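You operate a simulated robot arm through the tools that you are given. There is no shell and no other tool. Be economical: measure what you need, move in short steps, check, and stop when the job is done.

You are at the controls of a simulated two-armed robot. One attempt, no reset.

## Task
Seal and plug the coupling, holding it steady, and close both cam arms.
Fine: use the black seal ring; hold the coupling while the plug goes in; leave the cracked ring where it is.

The check looks at the end state, three seconds after you hand in, the way a careful person would. Anything else that was tipped, shoved, dropped, spilled or broken makes it a failure. A push-on lid holds only when it is set on centred and level and pressed home; a screw cap is set on level and turned clockwise until tight.

## Robot
Two 7-joint arms with two-finger parallel grippers on one trunk, on a base that drives. Base frame: it is fixed to the floor where the robot stands at the start and does not move with it; the origin is under the middle of the robot, x ahead of it, y to its left, z up; the surface under the hand at the start is at about z = 0.8. Units: m, rad, N and s.
The left shoulder is at the start at [0.08, 0.131, 0.947], the right one opposite. With the tool pointing down near the work surface each hand reaches from about 0.4 to 0.86 m from the robot's upright axis, wherever it stands, measured 20 degrees to its own side. Places, roughly: blue cam arm [0.6, 0.1, 0.9]; red cam arm [0.6, 0.2, 0.9]. Payload 1.57 kg a hand.
Tool frame (each hand has its own): the origin (TCP) lies between the finger pads and is the grasp point; the fingertips stand 0.03 m ahead of it; z points along the fingers, y is the line along which they close. Largest opening 0.11 m; finger width 0.024, thickness 0.012; the body of the gripper, 0.048 by 0.112 m, starts 0.078 m behind the TCP.
Orientation is that of the tool frame in the base frame, as [roll, pitch, yaw] about the fixed x, y, z axes, in that order (R = Rz(yaw) Ry(pitch) Rx(roll)). With the fingers straight down and closing along the base's y, the tool's x points along the base's -x, its y along +y and its z along -z.

## Interface
- The arms move only by the tool play_rows. It takes "left_deltas", "right_deltas" or both (then of equal length, played together; a hand with none holds still); each is a list of rows, each a list of 7 numbers: the shift along the tool's x, y, z in cm, then the turn, a rotation vector about the tool's x, y, z in rad, then the opening, from 0 (shut) to 1 (fully open). In form: [[x, y, z, ax, ay, az, grip], ...]. A call has 1 to 8 rows; each row shifts and turns the commanded pose from where the row before left it, along the tool's axes as they then stand. Rows are played at 5 a second. More than 0.05 m and 0.15 rad between two rows, or a gripper value outside its range, and nothing of the call is played. A pose out of reach is approached as far as the arm can. The call stops where the force on the tool passes 80 N (or 10 N more than at its start, if that is more) or the arm is blocked; 0.2 s more then pass. Each finger travels about 0.108 m/s and halts on what it meets, pressing with about 39 N; the grip force reading is that of the motor and also rises with nothing between the fingers. The clock runs only during rows and for 0.2 s after the last one: add rows that do not move to give the fingers time. It gives the time, the measured TCP pose, the force on the tool (base axes), the opening and the grip force at its end, in the units of the frame above (readings bear some noise), with the torque about the TCP (base axes, N m) and any sound that the robot's microphone picked up, and new pictures: "pictures" is both (left out), scene, wrist or none (wrist: the cameras of the hands that moved).
- Cameras (640 x 400 px; columns grow to the right, rows downward): "scene" is now at [-0.0488, 0.0097, 1.4244]; the picture's right is [0.13, -0.99, 0.00], its down [-0.51, -0.07, -0.85] and it looks along [0.85, 0.11, -0.52] (base axes); focal length 293 px, centre (320, 200). "left" rides on the left gripper at [0.07, -0.016, -0.141] in its tool frame; the picture's right is [0.23, 0.97, 0.00], its down [-0.86, 0.20, -0.48] and it looks along [-0.47, 0.11, 0.88] (tool axes); focal length 222 px, centre (320, 200). "right" rides on the right gripper at [0.07, 0.016, -0.141] in its tool frame; the picture's right is [-0.23, 0.97, 0.00], its down [-0.86, -0.20, -0.48] and it looks along [-0.47, -0.11, 0.88] (tool axes); focal length 222 px, centre (320, 200). There is no depth. A picture from a camera that has moved, and an enlarged one, comes with that camera's place and axes in the base frame and with its lens.
- steer(legs): drives the robot by 1 to 6 legs, each [ahead, left, turn to the left] in m, m and rad, along the robot's own axes; the way and the turn of a leg run together, so that a leg with both is an arc; at most 1.5 m and 3.142 rad a leg. The arms and the cameras ride along, it lands a little off, and it stops where it bumps. It gives what a move gives, and a new picture of the scene camera.
- aim_head(pan, tilt): turns the head with the scene camera to pan (to the left, within 1.902 rad either way) and tilt (down, from -0.506 to 1.204), counted from straight ahead of the robot. It gives what a move gives, and a new picture of the scene camera.
- inspect(camera, box): a new picture of the part [left, top, right, bottom] of that camera's present view, enlarged. It takes no simulated time.
- hand_in(): hands the job in; it is judged then, once.

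Go step by step. Nothing tells you exact positions but the pictures and the camera data: compare them with the known pose of the tool, close in by small moves and look again before you grip or let go. The budget is 120 turns and 260 pictures, counting those below and the enlarged ones. Unless the task says otherwise, let go and move clear before handing in, and close with one line.

The tools are called after ">>>" as a command line: name --argument value ..., lists and objects as JSON in quotes. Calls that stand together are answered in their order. play_rows: Moves the arms, as the interface text tells. Its arguments: {"type":"object","properties":{"left_deltas":{"type":"array","items":{"type":"array","items":{"type":"number"}}},"right_deltas":{"type":"array","items":{"type":"array","items":{"type":"number"}}},"pictures":{"type":"string","enum":["both","scene","wrist","none"]}},"required":[]} The other tools are called the same way: steer (legs) drives the base; aim_head (pan, tilt) turns the head that bears the scene camera; inspect (camera, box) takes an enlarged picture of a part of a camera's view; hand_in () hands the job in.

At the start:

```text
time_s: 0.0
left_tool_pos: [0.5621, 0.3124, 1.1877]
left_orientation: [-3.141, -0.001, 3.141]
left_ft_force: [-0.4, 0.1, 0.1]
left_ft_torque: [-0.03, 0.02, 0.01]
left_grip_width: 0.1103
left_gripper_force: 0.2
right_tool_pos: [0.5397, -0.1371, 1.2335]
right_orientation: [-3.141, 0.0, 3.142]
right_ft_force: [0.6, 0.1, -0.2]
right_ft_torque: [0.01, 0.0, 0.01]
right_grip_width: 0.1102
right_gripper_force: 0.0
robot x, y, heading: [0.002, -0.0, -0.003]
head pan, tilt: [0.131, 0.545]
```

scene: 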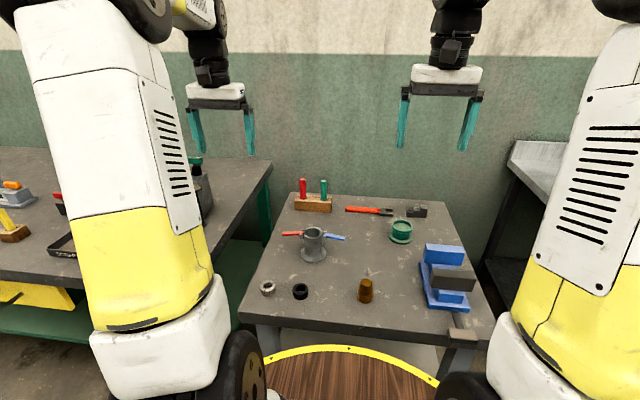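
right: 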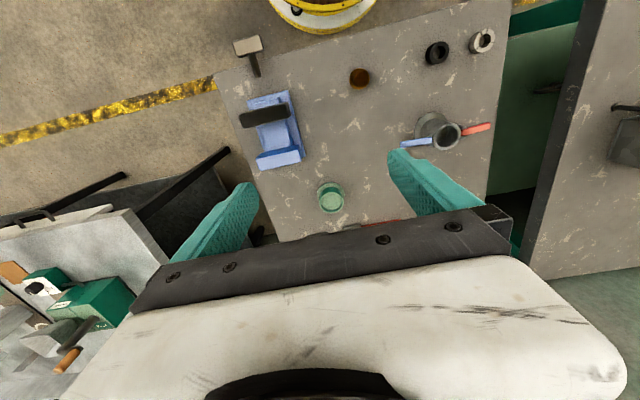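
left: 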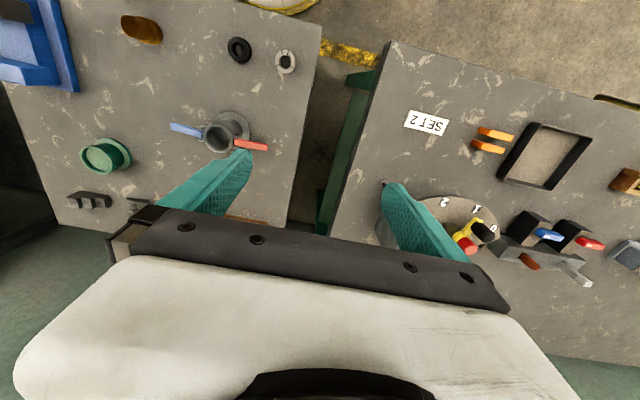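

I see the coupling with its red and blue arms open, two rings (grey and black), a brown piece and a green piece. I'll enlarge these to tell which is which.

>>> inspect --camera "scene" --box '[240, 210, 400, 310]'

>>> inspect --camera "scene" --box '[340, 190, 500, 320]'

>>> inspect --camera "right" --box '[300, 20, 520, 220]'

>>> inspect --camera "left" --box '[60, 0, 320, 200]'

```text
4.00 times, centred on (320, 260) of scene
camera zoom: at [-0.0488, 0.0097, 1.4244], right [0.13, -0.99, 0.0], down [-0.51, -0.07, -0.85], along [0.85, 0.11, -0.52], focal length 1172 px, centre (320, -40)
```

zoom: 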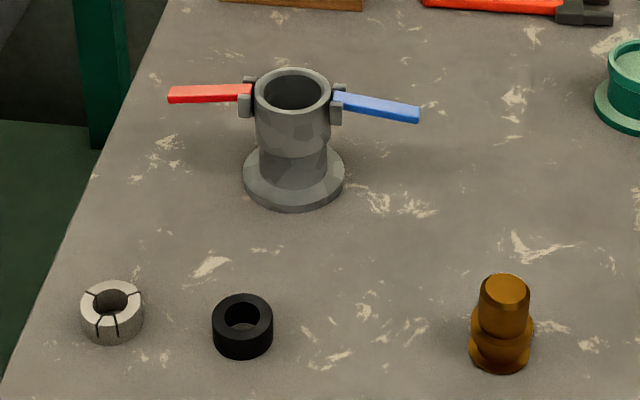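

```text
3.08 times, centred on (420, 255) of scene
camera zoom: at [-0.0488, 0.0097, 1.4244], right [0.13, -0.99, 0.0], down [-0.51, -0.07, -0.85], along [0.85, 0.11, -0.52], focal length 901 px, centre (12, 31)
```

zoom: 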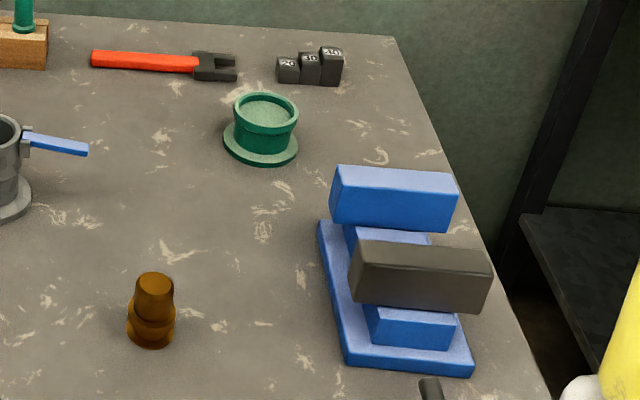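

```text
2.00 times, centred on (410, 120) of right
camera zoom: at [0.4707, -0.1208, 1.3741], right [0.23, 0.97, 0.0], down [0.86, -0.2, 0.48], along [0.47, -0.11, -0.88], focal length 444 px, centre (140, 360)
```

zoom: 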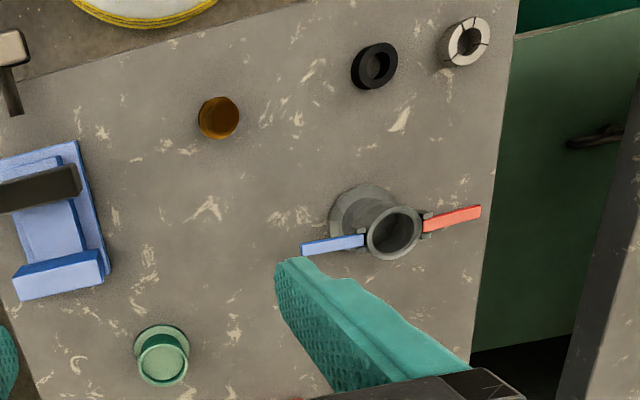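

```text
2.00 times, centred on (190, 100) of left
camera zoom: at [0.4926, 0.2955, 1.3294], right [-0.23, 0.97, 0.0], down [0.86, 0.2, 0.48], along [0.47, 0.11, -0.88], focal length 444 px, centre (580, 400)
```

zoom: 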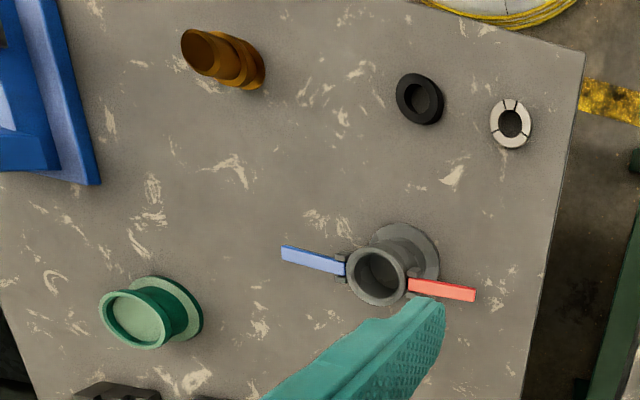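

The brown piece fits the bore by size (about 40 mm against 43 mm), and the black ring is at about (0.487, 0.130). The coupling is at about (0.64, 0.12), with its rim near z 0.89. I'll bring the left hand over the black ring for a closer look.

>>> play_rows --left_deltas '[[1.25, -3, 3, 0, 0, 0, 1], [1.25, -3, 3, 0, 0, 0, 1], [1.25, -3, 3, 0, 0, 0, 1], [1.25, -3, 3, 0, 0, 0, 1], [1.25, -3, 3, 0, 0, 0, 0.7], [1.25, -3.2, 3, 0, 0, 0, 0.7], [0, 0, 0, 0, 0, 0, 0.7]]'

```text
time_s: 1.6
left_tool_pos: [0.4851, 0.1306, 1.0083]
left_orientation: [-3.141, 0.0, -3.141]
left_ft_force: [-0.4, 0.0, -0.3]
left_ft_torque: [0.02, 0.01, -0.01]
left_grip_width: 0.077
left_gripper_force: 0.1
right_tool_pos: [0.5387, -0.1375, 1.2332]
right_orientation: [-3.141, 0.0, -3.141]
right_ft_force: [0.4, 0.1, -0.5]
right_ft_torque: [-0.04, -0.02, 0.0]
right_grip_width: 0.1098
right_gripper_force: 0.0
robot x, y, heading: [0.0015, -0.0007, -0.001]
head pan, tilt: [0.131, 0.545]
camera scene: at [-0.0488, 0.0097, 1.4244], right [0.13, -0.99, 0.0], down [-0.51, -0.07, -0.85], along [0.85, 0.11, -0.52], focal length 293 px, centre (320, 200)
camera left: at [0.416, 0.1129, 1.1486], right [-0.23, 0.97, 0.0], down [0.86, 0.2, 0.48], along [0.47, 0.11, -0.88], focal length 222 px, centre (320, 200)
```

scene: 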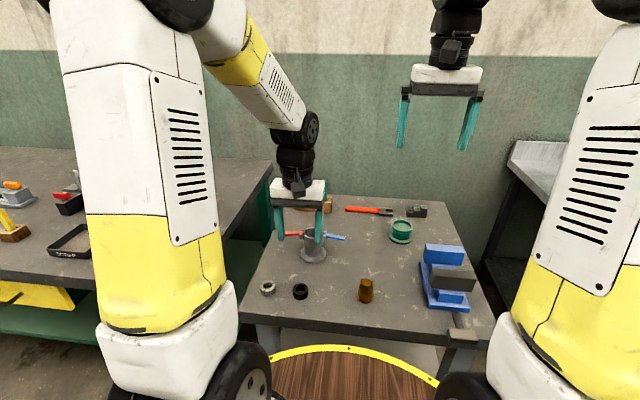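
left: 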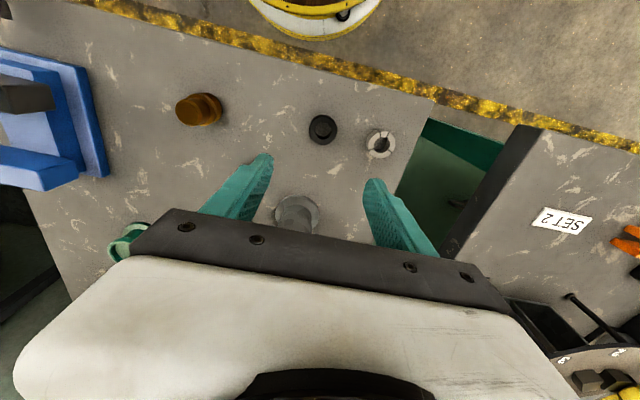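

>>> inspect --camera "left" --box '[160, 70, 420, 232]'

>>> inspect --camera "scene" --box '[250, 260, 390, 310]'

```text
2.46 times, centred on (290, 151) of left
camera zoom: at [0.416, 0.1129, 1.1486], right [-0.23, 0.97, 0.0], down [0.86, 0.2, 0.48], along [0.47, 0.11, -0.88], focal length 547 px, centre (394, 321)
```

zoom: 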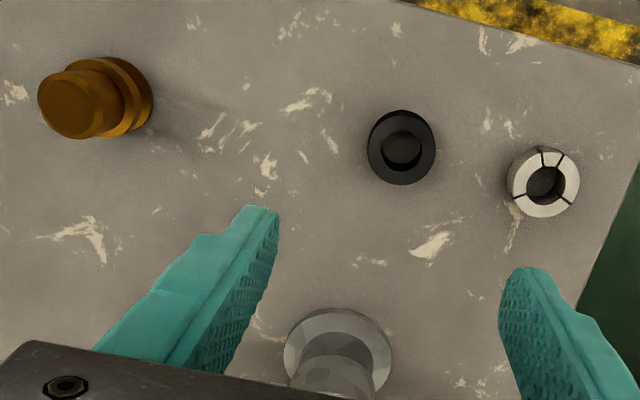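

```text
4.57 times, centred on (320, 285) of scene
camera zoom: at [-0.0488, 0.0097, 1.4244], right [0.13, -0.99, 0.0], down [-0.51, -0.07, -0.85], along [0.85, 0.11, -0.52], focal length 1339 px, centre (320, -189)
```

zoom: 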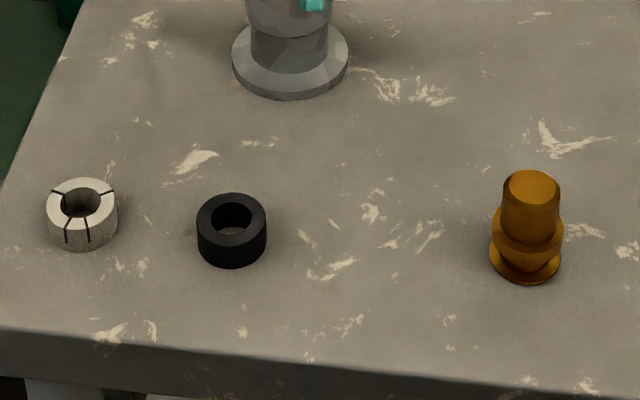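

>>> play_rows --left_deltas '[[0.2, 0, 4, 0, 0, 0, 0.65], [0.3, 0, 4, 0, 0, 0, 0.65], [0.2, 0, 3.5, 0, 0, 0, 0.65], [0, 0, 0, 0, 0, 0, 0.65]]'

>>> inspect --camera "scene" --box '[250, 230, 390, 317]'

```text
time_s: 2.6
left_tool_pos: [0.4805, 0.1299, 0.8939]
left_orientation: [-3.141, 0.0, 3.141]
left_ft_force: [-0.2, 0.3, 0.1]
left_ft_torque: [0.01, -0.02, -0.01]
left_grip_width: 0.0714
left_gripper_force: 0.0
right_tool_pos: [0.5386, -0.1359, 1.234]
right_orientation: [3.14, 0.001, 3.141]
right_ft_force: [-0.4, -0.1, -0.2]
right_ft_torque: [0.01, 0.0, 0.01]
right_grip_width: 0.1098
right_gripper_force: 0.0
robot x, y, heading: [-0.0005, -0.0015, 0.001]
head pan, tilt: [0.131, 0.545]
camera scene: at [-0.0488, 0.0097, 1.4244], right [0.13, -0.99, 0.0], down [-0.51, -0.07, -0.85], along [0.85, 0.11, -0.52], focal length 293 px, centre (320, 200)
camera left: at [0.4099, 0.1133, 1.0339], right [-0.23, 0.97, 0.0], down [0.86, 0.2, 0.48], along [0.47, 0.11, -0.88], focal length 222 px, centre (320, 200)
```

scene: 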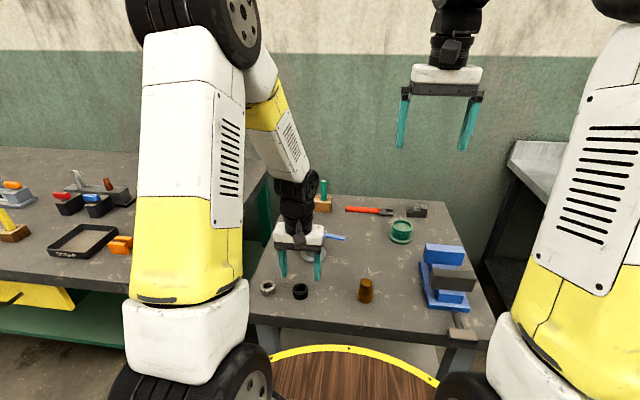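
left: 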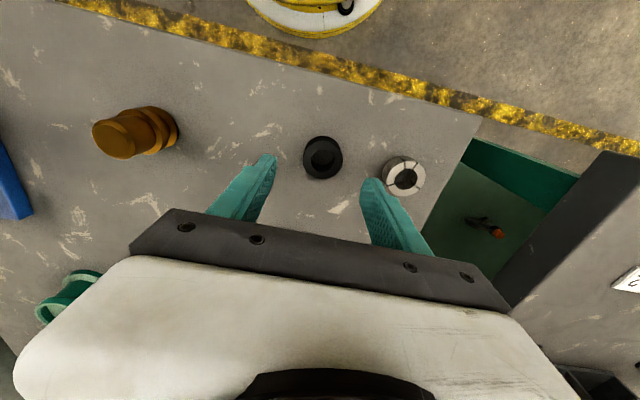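

```text
4.57 times, centred on (320, 274) of scene
camera zoom: at [-0.0488, 0.0097, 1.4244], right [0.13, -0.99, 0.0], down [-0.51, -0.07, -0.85], along [0.85, 0.11, -0.52], focal length 1339 px, centre (320, -136)
```

zoom: 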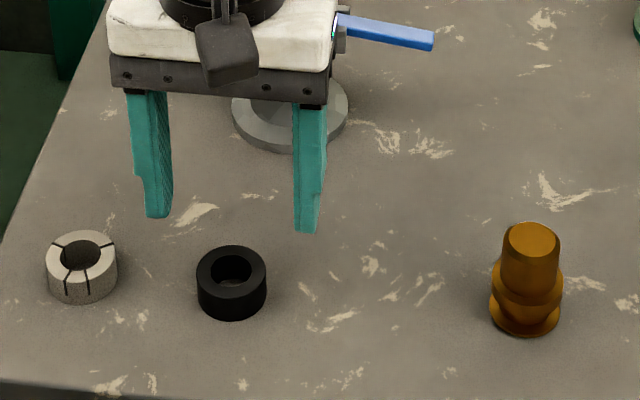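

>>> play_rows --left_deltas '[[0, 0.2, 3, 0, 0, 0, 0.65], [0, 0, 0.6, 0, 0, 0, 0.65], [0, 0, 0, 0, 0, 0, 0.65]]' --pictures "wrist"

>>> inspect --camera "scene" --box '[250, 240, 362, 310]'

>>> inspect --camera "left" --box '[200, 120, 456, 280]'

```text
time_s: 3.4
left_tool_pos: [0.4797, 0.1325, 0.859]
left_orientation: [-3.141, 0.0, 3.141]
left_ft_force: [0.4, 0.5, 0.3]
left_ft_torque: [0.01, 0.0, -0.02]
left_grip_width: 0.0715
left_gripper_force: 0.0
right_tool_pos: [0.5385, -0.1365, 1.2338]
right_orientation: [3.141, 0.0, -3.142]
right_ft_force: [-0.4, 1.2, -0.4]
right_ft_torque: [-0.01, 0.01, 0.02]
right_grip_width: 0.11
right_gripper_force: 0.0
robot x, y, heading: [-0.0021, 0.0005, 0.0]
head pan, tilt: [0.131, 0.545]
camera left: at [0.4102, 0.1154, 0.9983], right [-0.23, 0.97, 0.0], down [0.86, 0.2, 0.48], along [0.47, 0.11, -0.88], focal length 222 px, centre (320, 200)
```

left: 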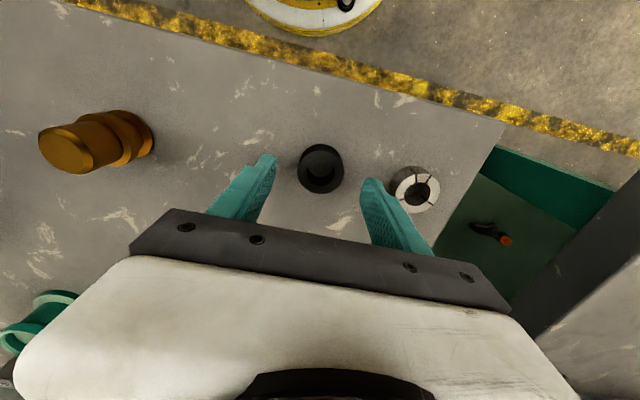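

```text
5.71 times, centred on (306, 275) of scene
camera zoom: at [-0.0488, 0.0097, 1.4244], right [0.13, -0.99, 0.0], down [-0.51, -0.07, -0.85], along [0.85, 0.11, -0.52], focal length 1674 px, centre (400, -229)
```

zoom: 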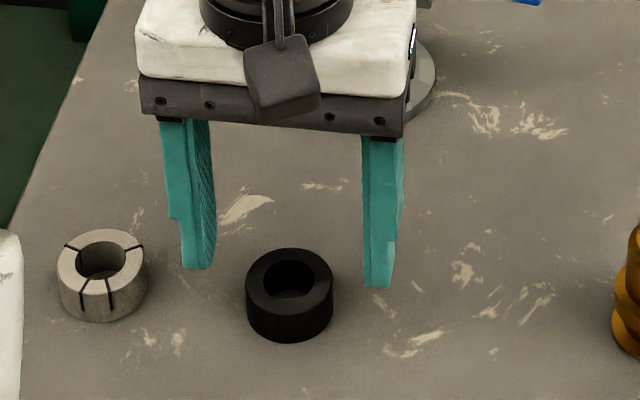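

```text
2.50 times, centred on (328, 200) of left
camera zoom: at [0.4102, 0.1154, 0.9983], right [-0.23, 0.97, 0.0], down [0.86, 0.2, 0.48], along [0.47, 0.11, -0.88], focal length 555 px, centre (300, 200)
```

zoom: 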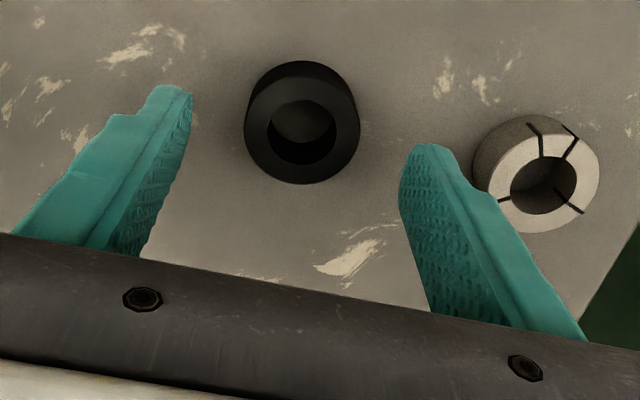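

>>> play_rows --left_deltas '[[-0.4, 0, 0.9, 0, 0, 0, 0.65], [0, 0, 0.8, 0, 0, 0, 0.65], [0, 0, 0, 0, 0, 0, 0.65]]' --pictures "wrist"

>>> inspect --camera "scene" --box '[250, 240, 362, 310]'

```text
time_s: 4.2
left_tool_pos: [0.4849, 0.132, 0.841]
left_orientation: [3.141, 0.001, -3.142]
left_ft_force: [0.2, -0.3, 0.1]
left_ft_torque: [-0.01, -0.01, 0.01]
left_grip_width: 0.0716
left_gripper_force: 0.0
right_tool_pos: [0.5401, -0.1372, 1.2334]
right_orientation: [3.14, -0.001, 3.141]
right_ft_force: [-0.2, -0.5, 0.4]
right_ft_torque: [0.05, -0.03, 0.01]
right_grip_width: 0.1101
right_gripper_force: 0.1
robot x, y, heading: [0.0003, 0.0016, -0.002]
head pan, tilt: [0.131, 0.545]
camera left: at [0.4146, 0.1152, 0.9812], right [-0.23, 0.97, 0.0], down [0.86, 0.2, 0.48], along [0.47, 0.11, -0.88], focal length 222 px, centre (320, 200)
```

left: 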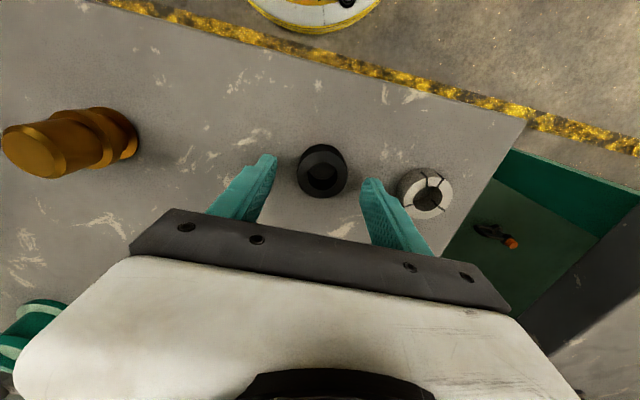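

```text
5.71 times, centred on (306, 275) of scene
camera zoom: at [-0.0488, 0.0097, 1.4244], right [0.13, -0.99, 0.0], down [-0.51, -0.07, -0.85], along [0.85, 0.11, -0.52], focal length 1674 px, centre (400, -229)
```

zoom: 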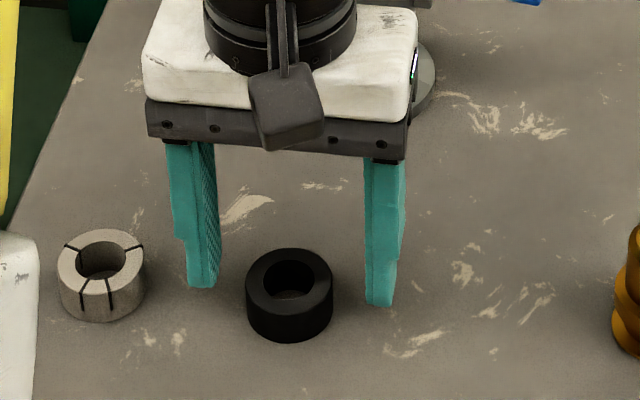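

>>> play_rows --left_deltas '[[0, 0, 0, 0, 0, 0, 0.5], [0, 0, 0, 0, 0, 0, 0.35], [0, 0, 0, 0, 0, 0, 0.25], [0, 0, 0, 0, 0, 0, 0.25]]' --pictures "wrist"

>>> inspect --camera "scene" --box '[250, 240, 362, 310]'

```text
time_s: 5.2
left_tool_pos: [0.4845, 0.1317, 0.841]
left_orientation: [-3.141, -0.002, -3.139]
left_ft_force: [0.3, 0.4, 1.2]
left_ft_torque: [0.03, 0.01, -0.02]
left_grip_width: 0.0383
left_gripper_force: 39.3
right_tool_pos: [0.5385, -0.1363, 1.2325]
right_orientation: [3.14, 0.0, -3.14]
right_ft_force: [-0.2, 0.1, -0.5]
right_ft_torque: [-0.01, -0.02, -0.01]
right_grip_width: 0.1102
right_gripper_force: 0.1
robot x, y, heading: [0.001, -0.0027, -0.003]
head pan, tilt: [0.131, 0.545]
camera left: at [0.4146, 0.1152, 0.9813], right [-0.23, 0.97, 0.0], down [0.86, 0.2, 0.48], along [0.47, 0.11, -0.88], focal length 222 px, centre (320, 200)
```

left: 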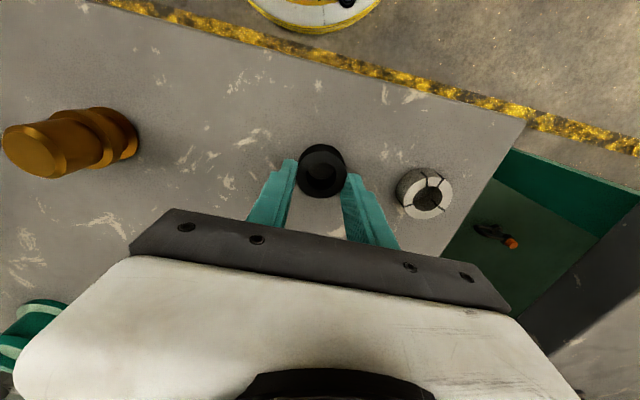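

```text
5.71 times, centred on (306, 275) of scene
camera zoom: at [-0.0488, 0.0097, 1.4244], right [0.13, -0.99, 0.0], down [-0.51, -0.07, -0.85], along [0.85, 0.11, -0.52], focal length 1674 px, centre (400, -229)
```

zoom: 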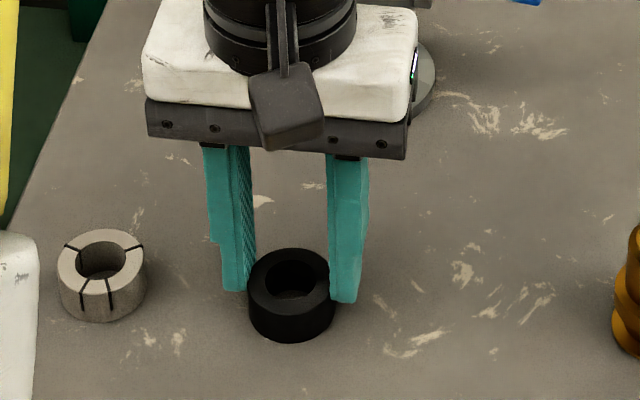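

The ring is gripped at 38 mm. I'll lift it and measure how it sits in the fingers.

>>> play_rows --left_deltas '[[0, 0, -3, 0, 0, 0, 0.25], [0, 0, -4, 0, 0, 0, 0.25], [0, 0, -4, 0, 0, 0, 0.25], [0, 0, -3, 0, 0, 0, 0.25], [0, 0, 0, 0, 0, 0, 0.25]]'

>>> inspect --camera "left" --box '[240, 120, 400, 220]'

>>> inspect --camera "scene" --box '[250, 200, 394, 290]'

```text
time_s: 6.4
left_tool_pos: [0.4857, 0.1325, 0.9799]
left_orientation: [-3.141, 0.0, 3.141]
left_ft_force: [-0.3, 0.2, 0.2]
left_ft_torque: [-0.02, -0.02, -0.03]
left_grip_width: 0.0383
left_gripper_force: 39.0
right_tool_pos: [0.5388, -0.1364, 1.2325]
right_orientation: [-3.141, 0.001, 3.14]
right_ft_force: [0.3, 0.1, 0.0]
right_ft_torque: [-0.03, -0.04, -0.01]
right_grip_width: 0.11
right_gripper_force: 0.1
robot x, y, heading: [-0.0016, 0.001, 0.0]
head pan, tilt: [0.131, 0.545]
camera scene: at [-0.0488, 0.0097, 1.4244], right [0.13, -0.99, 0.0], down [-0.51, -0.07, -0.85], along [0.85, 0.11, -0.52], focal length 293 px, centre (320, 200)
camera left: at [0.4156, 0.1145, 1.1214], right [-0.23, 0.97, 0.0], down [0.86, 0.2, 0.48], along [0.47, 0.11, -0.88], focal length 222 px, centre (320, 200)
```

scene: 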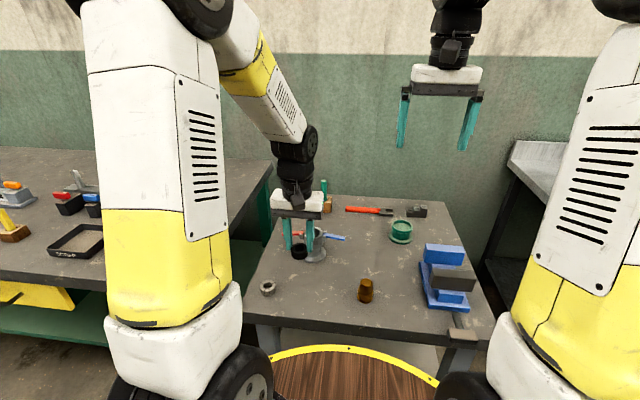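
left: 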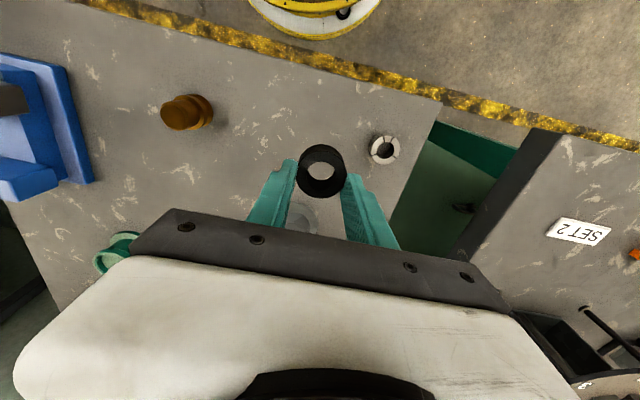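

```text
4.00 times, centred on (320, 170) of left
camera zoom: at [0.4156, 0.1145, 1.1214], right [-0.23, 0.97, 0.0], down [0.86, 0.2, 0.48], along [0.47, 0.11, -0.88], focal length 888 px, centre (320, 320)
```

zoom: 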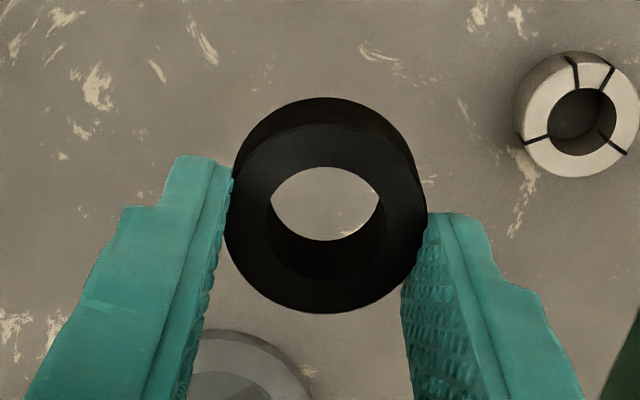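

```text
4.44 times, centred on (322, 245) of scene
camera zoom: at [-0.0488, 0.0097, 1.4244], right [0.13, -0.99, 0.0], down [-0.51, -0.07, -0.85], along [0.85, 0.11, -0.52], focal length 1302 px, centre (311, 0)
```

zoom: 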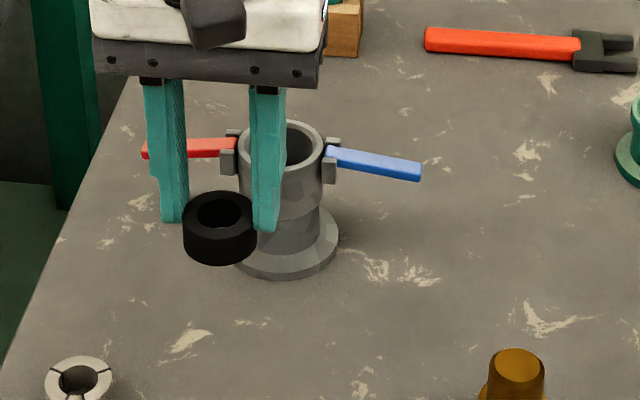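

The ring hangs about 7 mm toward the robot from the TCP. I'll carry it over the coupling's mouth and line it up there.

>>> play_rows --left_deltas '[[-4, -0.3, 0, 0, 0, 0, 0.25], [-4, -0.3, 0, 0, 0, 0, 0.25], [-4, -0.3, 0, 0, 0, 0, 0.25], [-4.2, -0.2, 0, 0, 0, 0, 0.25], [0, 0, 0, 0, 0, 0, 0.25], [0, 0, 0, 0, 0, 0, 0.25]]' --pictures "wrist"

>>> inspect --camera "left" --box '[240, 120, 400, 220]'

>>> inspect --camera "scene" --box '[250, 190, 394, 280]'

>>> inspect --camera "right" --box '[360, 80, 520, 180]'

```text
time_s: 7.8
left_tool_pos: [0.6464, 0.1226, 0.98]
left_orientation: [-3.141, 0.001, 3.141]
left_ft_force: [0.1, -0.1, 0.3]
left_ft_torque: [0.0, -0.01, 0.03]
left_grip_width: 0.0382
left_gripper_force: 39.7
right_tool_pos: [0.5401, -0.137, 1.2344]
right_orientation: [-3.142, -0.001, 3.141]
right_ft_force: [0.2, 0.0, -0.8]
right_ft_torque: [-0.01, 0.02, 0.03]
right_grip_width: 0.11
right_gripper_force: 0.1
robot x, y, heading: [-0.0002, 0.0021, -0.003]
head pan, tilt: [0.131, 0.545]
camera left: at [0.5776, 0.1049, 1.1204], right [-0.23, 0.97, 0.0], down [0.86, 0.2, 0.48], along [0.47, 0.11, -0.88], focal length 222 px, centre (320, 200)
```

left: 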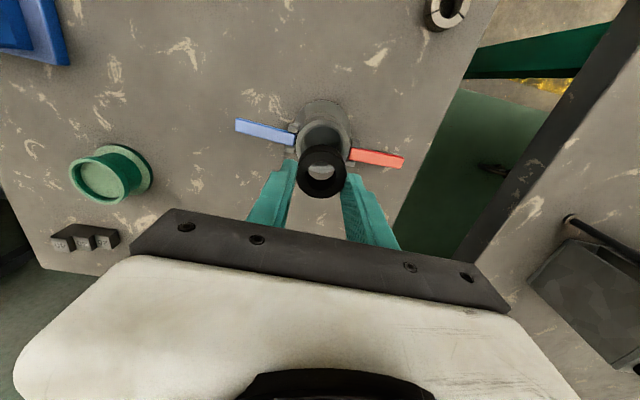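

```text
4.00 times, centred on (320, 170) of left
camera zoom: at [0.5776, 0.1049, 1.1204], right [-0.23, 0.97, 0.0], down [0.86, 0.2, 0.48], along [0.47, 0.11, -0.88], focal length 888 px, centre (320, 320)
```

zoom: 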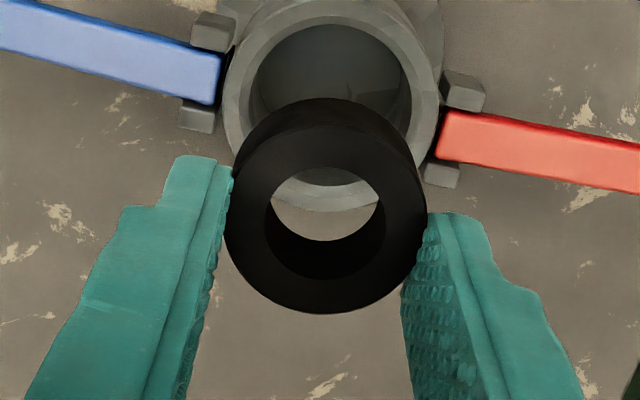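

```text
4.44 times, centred on (322, 235) of scene
camera zoom: at [-0.0487, 0.0097, 1.4244], right [0.13, -0.99, 0.0], down [-0.51, -0.07, -0.85], along [0.85, 0.11, -0.52], focal length 1302 px, centre (311, 44)
```

zoom: 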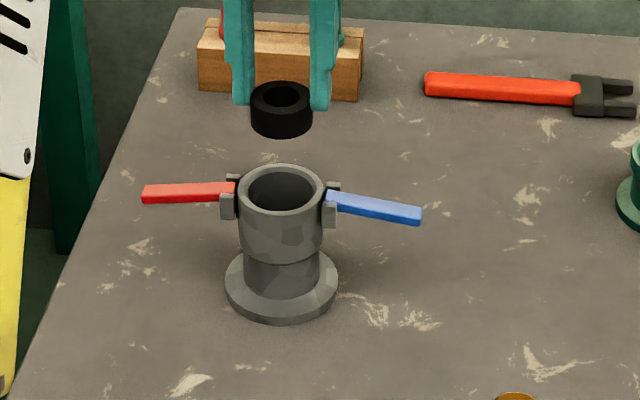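

```text
4.00 times, centred on (440, 130) of right
camera zoom: at [0.4707, -0.1209, 1.3741], right [0.23, 0.97, 0.0], down [0.86, -0.2, 0.48], along [0.47, -0.11, -0.88], focal length 888 px, centre (-160, 480)
```

zoom: 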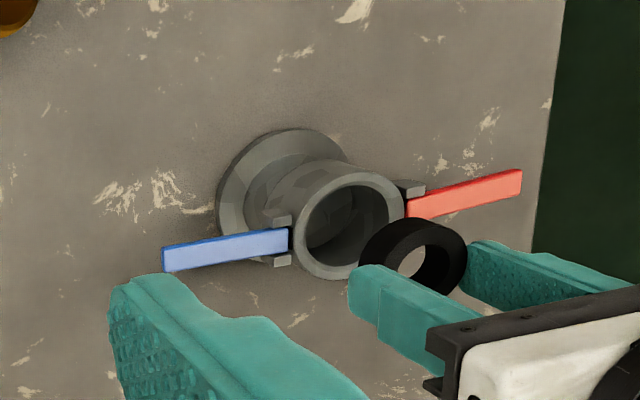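

The ring is centred over the bore to within about 1–2 mm in all three views. I'll lower it to just above the rim and check again.

>>> play_rows --left_deltas '[[0.1, 0.1, 2.5, 0, 0, 0, 0.25], [0, 0, 1.8, 0, 0, 0, 0.25], [0, 0, 0, 0, 0, 0, 0.25]]' --pictures "none"

>>> inspect --camera "left" --box '[240, 120, 400, 220]'

>>> inspect --camera "scene" --box '[280, 200, 360, 250]'

>>> inspect --camera "right" --box '[400, 100, 480, 150]'

```text
time_s: 8.6
left_tool_pos: [0.646, 0.1228, 0.9376]
left_orientation: [3.14, -0.002, 3.141]
left_ft_force: [0.0, -0.2, -0.5]
left_ft_torque: [0.02, -0.01, -0.02]
left_grip_width: 0.0381
left_gripper_force: 39.4
right_tool_pos: [0.5405, -0.1362, 1.2334]
right_orientation: [3.141, 0.0, 3.141]
right_ft_force: [0.3, 0.2, 0.4]
right_ft_torque: [-0.01, 0.04, -0.01]
right_grip_width: 0.1097
right_gripper_force: 0.2
robot x, y, heading: [-0.0009, -0.0022, -0.002]
head pan, tilt: [0.131, 0.545]
```

```text
4.00 times, centred on (320, 170) of left
camera zoom: at [0.5766, 0.1061, 1.0777], right [-0.23, 0.97, 0.0], down [0.86, 0.2, 0.48], along [0.47, 0.11, -0.88], focal length 888 px, centre (320, 320)
```

zoom: 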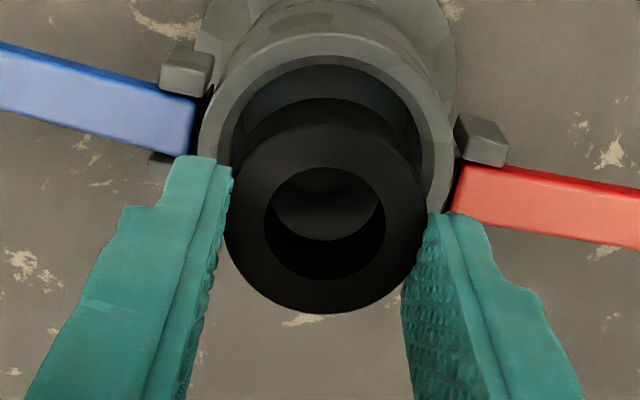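

```text
8.00 times, centred on (320, 225) of scene
camera zoom: at [-0.0487, 0.0097, 1.4244], right [0.13, -0.99, 0.0], down [-0.51, -0.07, -0.85], along [0.85, 0.11, -0.52], focal length 2344 px, centre (320, 0)
```

zoom: 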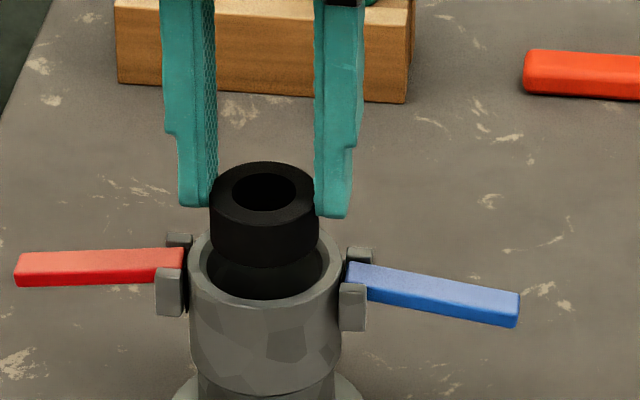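

```text
8.00 times, centred on (440, 125) of right
camera zoom: at [0.4707, -0.1209, 1.3741], right [0.23, 0.97, 0.0], down [0.86, -0.2, 0.48], along [0.47, -0.11, -0.88], focal length 1777 px, centre (-640, 800)
```

zoom: 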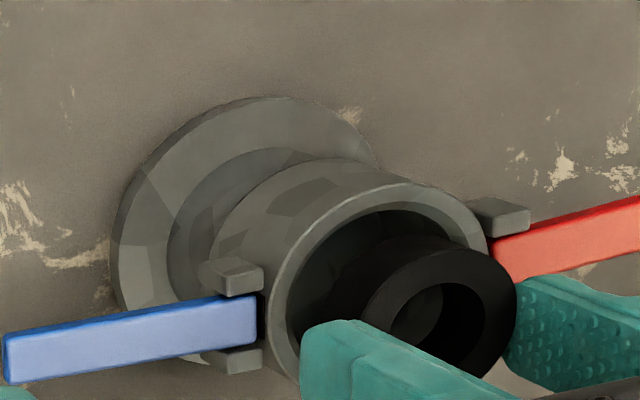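

>>> play_rows --left_deltas '[[0.2, 0, 0.6, 0, 0, 0, 0.25], [0, 0, 0.8, 0, 0, 0, 0.25], [0, 0, 0, 0, 0, 0, 0.25]]' --pictures "none"

>>> inspect --camera "left" --box '[240, 120, 400, 220]'

>>> inspect --camera "scene" --box '[280, 200, 360, 250]'

```text
time_s: 9.4
left_tool_pos: [0.6434, 0.1228, 0.924]
left_orientation: [-3.141, -0.001, -3.14]
left_ft_force: [-0.6, 0.0, -0.1]
left_ft_torque: [0.01, 0.0, -0.03]
left_grip_width: 0.0384
left_gripper_force: 39.1
right_tool_pos: [0.5394, -0.1363, 1.2329]
right_orientation: [-3.14, -0.002, 3.141]
right_ft_force: [-0.9, -0.7, 0.3]
right_ft_torque: [0.01, 0.02, 0.01]
right_grip_width: 0.1101
right_gripper_force: 0.1
robot x, y, heading: [-0.0021, 0.0026, -0.007]
head pan, tilt: [0.131, 0.545]
```

```text
4.00 times, centred on (320, 170) of left
camera zoom: at [0.574, 0.1058, 1.0643], right [-0.23, 0.97, 0.0], down [0.85, 0.2, 0.48], along [0.47, 0.11, -0.88], focal length 888 px, centre (320, 320)
```

zoom: 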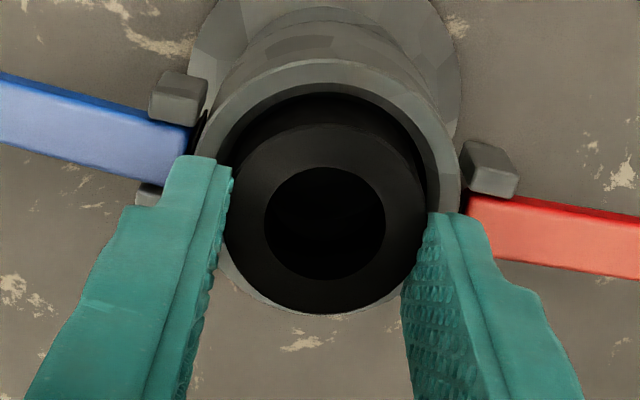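

```text
8.00 times, centred on (320, 225) of scene
camera zoom: at [-0.0487, 0.0097, 1.4244], right [0.13, -0.99, 0.0], down [-0.51, -0.07, -0.85], along [0.85, 0.11, -0.52], focal length 2344 px, centre (320, 0)
```

zoom: 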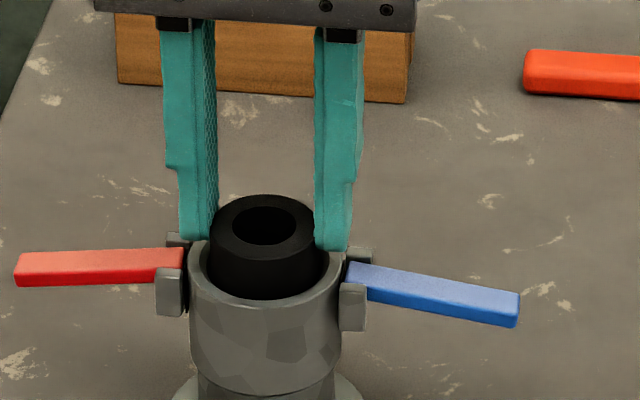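

>>> play_rows --left_deltas '[[0, 0, 0.3, 0, 0, 0, 0.25], [0, 0, 0, 0, 0, 0, 0.25], [0, 0, 0, 0, 0, 0, 0.43], [0, 0, 0, 0, 0, 0, 0.43]]' --pictures "none"

>>> inspect --camera "left" --box '[240, 120, 400, 220]'

>>> inspect --camera "scene" --box '[280, 200, 360, 250]'

```text
time_s: 10.4
left_tool_pos: [0.6435, 0.1224, 0.921]
left_orientation: [-3.141, 0.0, 3.142]
left_ft_force: [-0.4, 0.6, 0.6]
left_ft_torque: [0.03, 0.01, 0.0]
left_grip_width: 0.0472
left_gripper_force: 0.0
right_tool_pos: [0.54, -0.1365, 1.2335]
right_orientation: [3.141, 0.0, -3.141]
right_ft_force: [0.8, -0.3, 0.0]
right_ft_torque: [-0.03, -0.04, 0.02]
right_grip_width: 0.1102
right_gripper_force: 0.0
robot x, y, heading: [-0.0019, -0.0021, -0.001]
head pan, tilt: [0.131, 0.545]
```

```text
4.00 times, centred on (320, 170) of left
camera zoom: at [0.5738, 0.1056, 1.0614], right [-0.23, 0.97, 0.0], down [0.86, 0.2, 0.48], along [0.47, 0.11, -0.88], focal length 888 px, centre (320, 320)
```

zoom: 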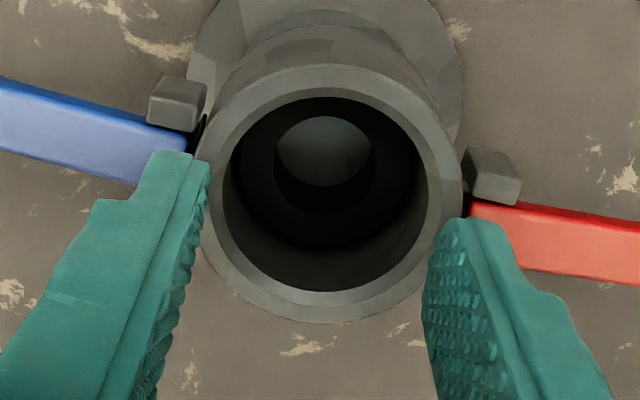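

```text
8.00 times, centred on (320, 225) of scene
camera zoom: at [-0.0487, 0.0097, 1.4244], right [0.13, -0.99, 0.0], down [-0.51, -0.07, -0.85], along [0.85, 0.11, -0.52], focal length 2344 px, centre (320, 0)
```

zoom: 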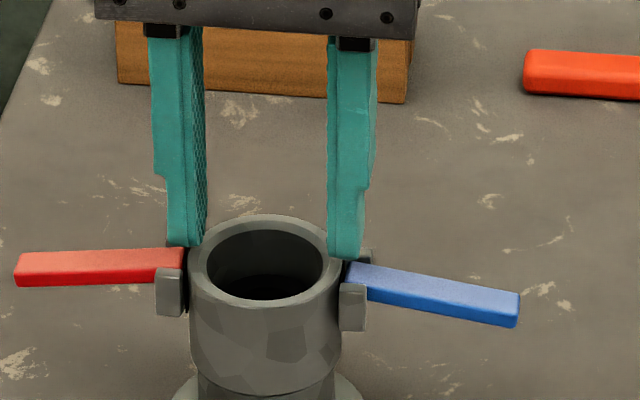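

The ring has dropped flat into the bore. Next I'll lift the left hand clear and bring the right hand over the brown plug.

>>> play_rows --left_deltas '[[0, 0, -3, 0, 0, 0, 0.43], [0, 0, -4, 0, 0, 0, 0.43], [0, 0, -4, 0, 0, 0, 0.6], [0, 1, -2, 0, 0, 0, 0.7], [0, 1, 0, 0, 0, 0, 0.7], [0, 0, 0, 0, 0, 0, 0.7], [0, 0, 0, 0, 0, 0, 0.7]]' --right_deltas '[[0.78, 1.62, 3.9, 0, 0, 0, 1], [0.78, 1.62, 3.9, 0, 0, 0, 0.8], [0.78, 1.62, 3.9, 0, 0, 0, 0.6], [0.78, 1.62, 3.9, 0, 0, 0, 0.6], [0.78, 1.62, 3.9, 0, 0, 0, 0.6], [0.78, 1.62, 3.9, 0, 0, 0, 0.6], [0, 0, 0, 0, 0, 0, 0.6]]'

>>> inspect --camera "left" --box '[200, 60, 440, 210]'

>>> inspect --camera "right" --box '[200, 60, 440, 210]'

>>> inspect --camera "scene" --box '[320, 240, 416, 300]'

```text
time_s: 12.0
left_tool_pos: [0.6445, 0.1425, 1.0517]
left_orientation: [-3.14, 0.001, -3.141]
left_ft_force: [0.2, 0.7, -0.7]
left_ft_torque: [0.01, 0.0, 0.01]
left_grip_width: 0.077
left_gripper_force: 0.1
right_tool_pos: [0.4922, -0.039, 0.9989]
right_orientation: [-3.14, 0.0, 3.141]
right_ft_force: [-0.2, -0.7, 0.7]
right_ft_torque: [0.0, 0.02, 0.03]
right_grip_width: 0.0663
right_gripper_force: 0.0
robot x, y, heading: [0.0011, 0.0011, -0.0]
head pan, tilt: [0.131, 0.545]
camera scene: at [-0.0488, 0.0097, 1.4244], right [0.13, -0.99, 0.0], down [-0.51, -0.07, -0.85], along [0.85, 0.11, -0.52], focal length 293 px, centre (320, 200)
camera right: at [0.4241, -0.0232, 1.1392], right [0.23, 0.97, 0.0], down [0.86, -0.2, 0.48], along [0.47, -0.11, -0.88], focal length 222 px, centre (320, 200)
camera left: at [0.5739, 0.126, 1.1917], right [-0.23, 0.97, 0.0], down [0.86, 0.2, 0.48], along [0.47, 0.11, -0.88], focal length 222 px, centre (320, 200)
```

scene: 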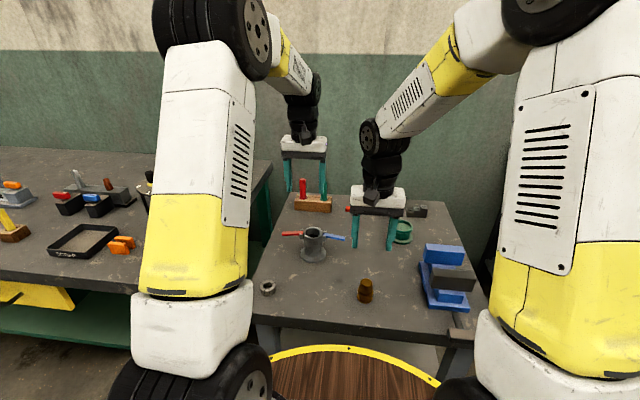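
right: 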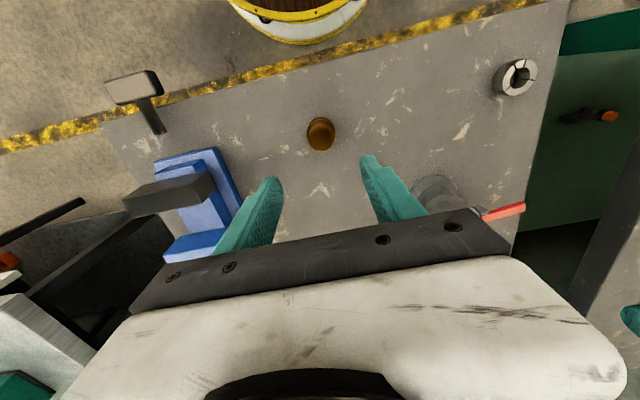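
left: 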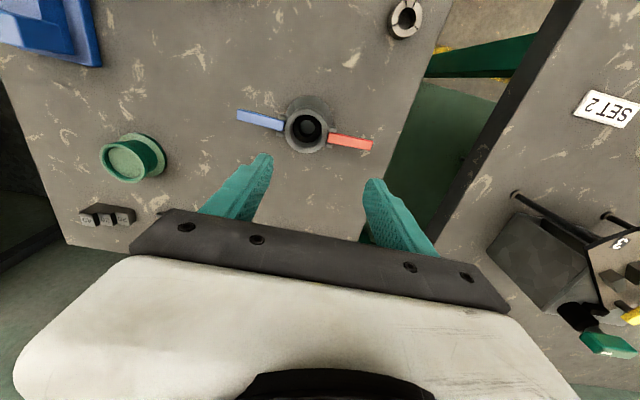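

```text
2.67 times, centred on (320, 135) of left
camera zoom: at [0.5739, 0.126, 1.1917], right [-0.23, 0.97, 0.0], down [0.86, 0.2, 0.48], along [0.47, 0.11, -0.88], focal length 592 px, centre (320, 373)
```

zoom: 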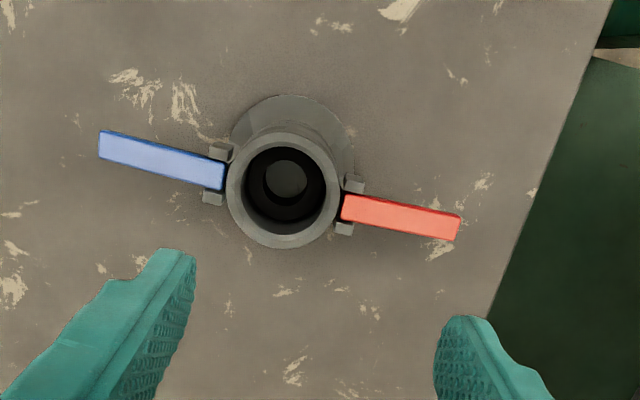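

```text
2.67 times, centred on (320, 135) of right
camera zoom: at [0.4241, -0.0232, 1.1392], right [0.23, 0.97, 0.0], down [0.86, -0.2, 0.48], along [0.47, -0.11, -0.88], focal length 592 px, centre (320, 373)
```

zoom: 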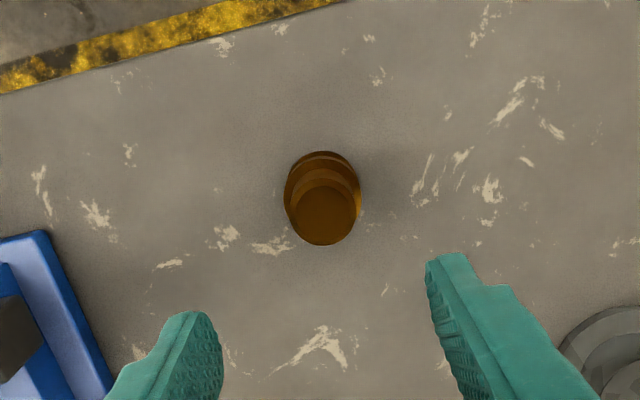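

```text
6.67 times, centred on (368, 270) of scene
camera zoom: at [-0.0488, 0.0097, 1.4244], right [0.13, -0.99, 0.0], down [-0.51, -0.07, -0.85], along [0.85, 0.11, -0.52], focal length 1953 px, centre (0, -267)
```

zoom: 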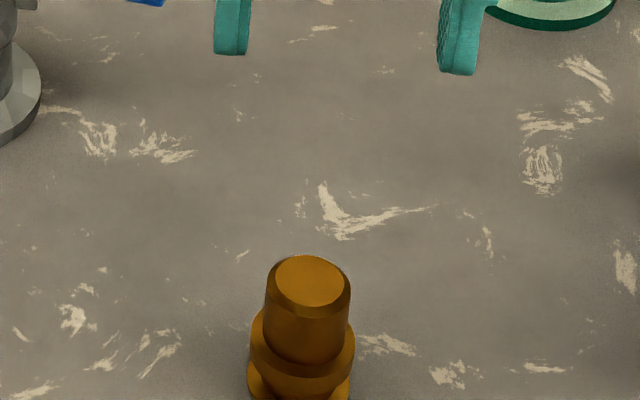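

The ring lies flat at the bottom of the bore. The plug's knob is about 30 mm across and centred at about (0.492, -0.038), with its top at about z 0.859. I'll lower the right hand around the knob.

>>> play_rows --right_deltas '[[0, 0.1, 4, 0, 0, 0, 0.6], [0, 0, 4, 0, 0, 0, 0.6], [0, 0, 3, 0, 0, 0, 0.6], [0, 0, 1.2, 0, 0, 0, 0.6], [0, 0, 0, 0, 0, 0, 0.6]]' --pictures "wrist"

>>> inspect --camera "scene" --box '[320, 250, 416, 310]'

```text
time_s: 13.2
left_tool_pos: [0.644, 0.143, 1.0518]
left_orientation: [3.142, -0.001, -3.142]
left_ft_force: [0.1, 0.1, 0.5]
left_ft_torque: [-0.03, -0.01, -0.03]
left_grip_width: 0.077
left_gripper_force: 0.0
right_tool_pos: [0.4935, -0.0387, 0.8775]
right_orientation: [-3.139, 0.001, 3.14]
right_ft_force: [-0.4, -0.3, 0.0]
right_ft_torque: [-0.01, 0.0, 0.01]
right_grip_width: 0.066
right_gripper_force: 0.0
robot x, y, heading: [-0.0012, 0.0011, 0.001]
head pan, tilt: [0.131, 0.545]
camera right: at [0.4244, -0.0223, 1.0173], right [0.23, 0.97, 0.0], down [0.86, -0.2, 0.48], along [0.47, -0.11, -0.88], focal length 222 px, centre (320, 200)
```

right: 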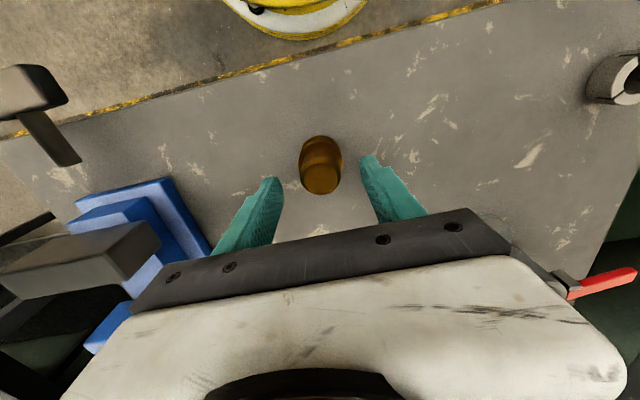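

```text
6.67 times, centred on (368, 280) of scene
camera zoom: at [-0.0487, 0.0097, 1.4244], right [0.13, -0.99, 0.0], down [-0.51, -0.07, -0.85], along [0.85, 0.11, -0.52], focal length 1953 px, centre (0, -333)
```

zoom: 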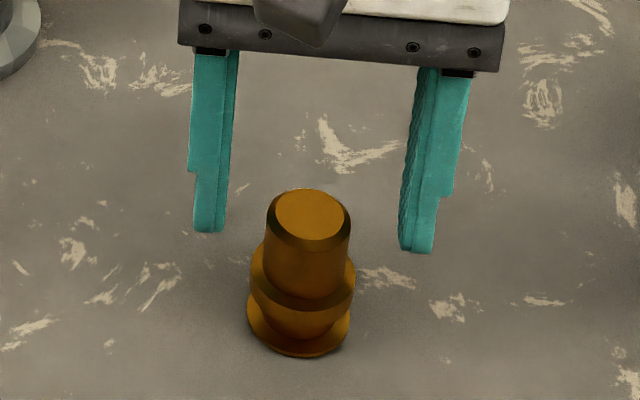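

>>> play_rows --right_deltas '[[0.3, 0, 0, 0, 0, 0, 0.6], [0, 0, 0, 0, 0, 0, 0.4], [0, 0, 0, 0, 0, 0, 0.25], [0, 0, 0, 0, 0, 0, 0.2], [0, 0, 0, 0, 0, 0, 0.2]]' --pictures "none"

>>> inspect --camera "right" --box '[240, 120, 400, 220]'

>>> inspect --camera "scene" --box '[320, 250, 416, 310]'

```text
time_s: 14.4
left_tool_pos: [0.6445, 0.1424, 1.0523]
left_orientation: [-3.14, -0.001, 3.141]
left_ft_force: [0.2, 0.1, -0.1]
left_ft_torque: [0.0, 0.04, 0.03]
left_grip_width: 0.0771
left_gripper_force: 0.1
right_tool_pos: [0.4907, -0.0377, 0.8768]
right_orientation: [3.142, 0.0, 3.141]
right_ft_force: [0.1, 0.4, 4.0]
right_ft_torque: [-0.02, -0.02, 0.01]
right_grip_width: 0.0313
right_gripper_force: 38.6
robot x, y, heading: [-0.0003, 0.0026, 0.004]
head pan, tilt: [0.131, 0.545]
```

```text
4.00 times, centred on (320, 170) of right
camera zoom: at [0.4213, -0.0223, 1.0177], right [0.23, 0.97, 0.0], down [0.85, -0.2, 0.48], along [0.47, -0.11, -0.88], focal length 888 px, centre (320, 320)
```

zoom: 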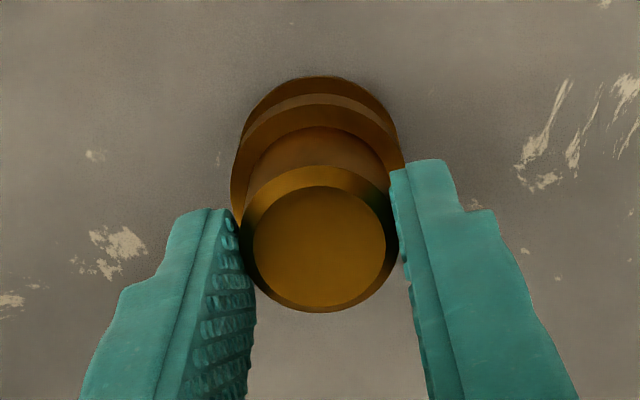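

```text
6.67 times, centred on (368, 280) of scene
camera zoom: at [-0.0488, 0.0098, 1.4244], right [0.13, -0.99, 0.0], down [-0.51, -0.07, -0.85], along [0.85, 0.11, -0.52], focal length 1953 px, centre (0, -333)
```

zoom: 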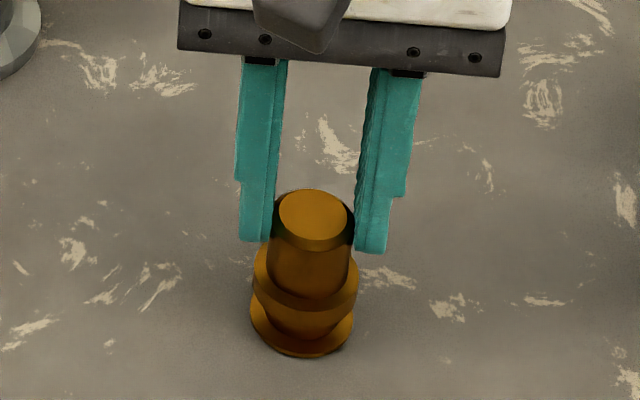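

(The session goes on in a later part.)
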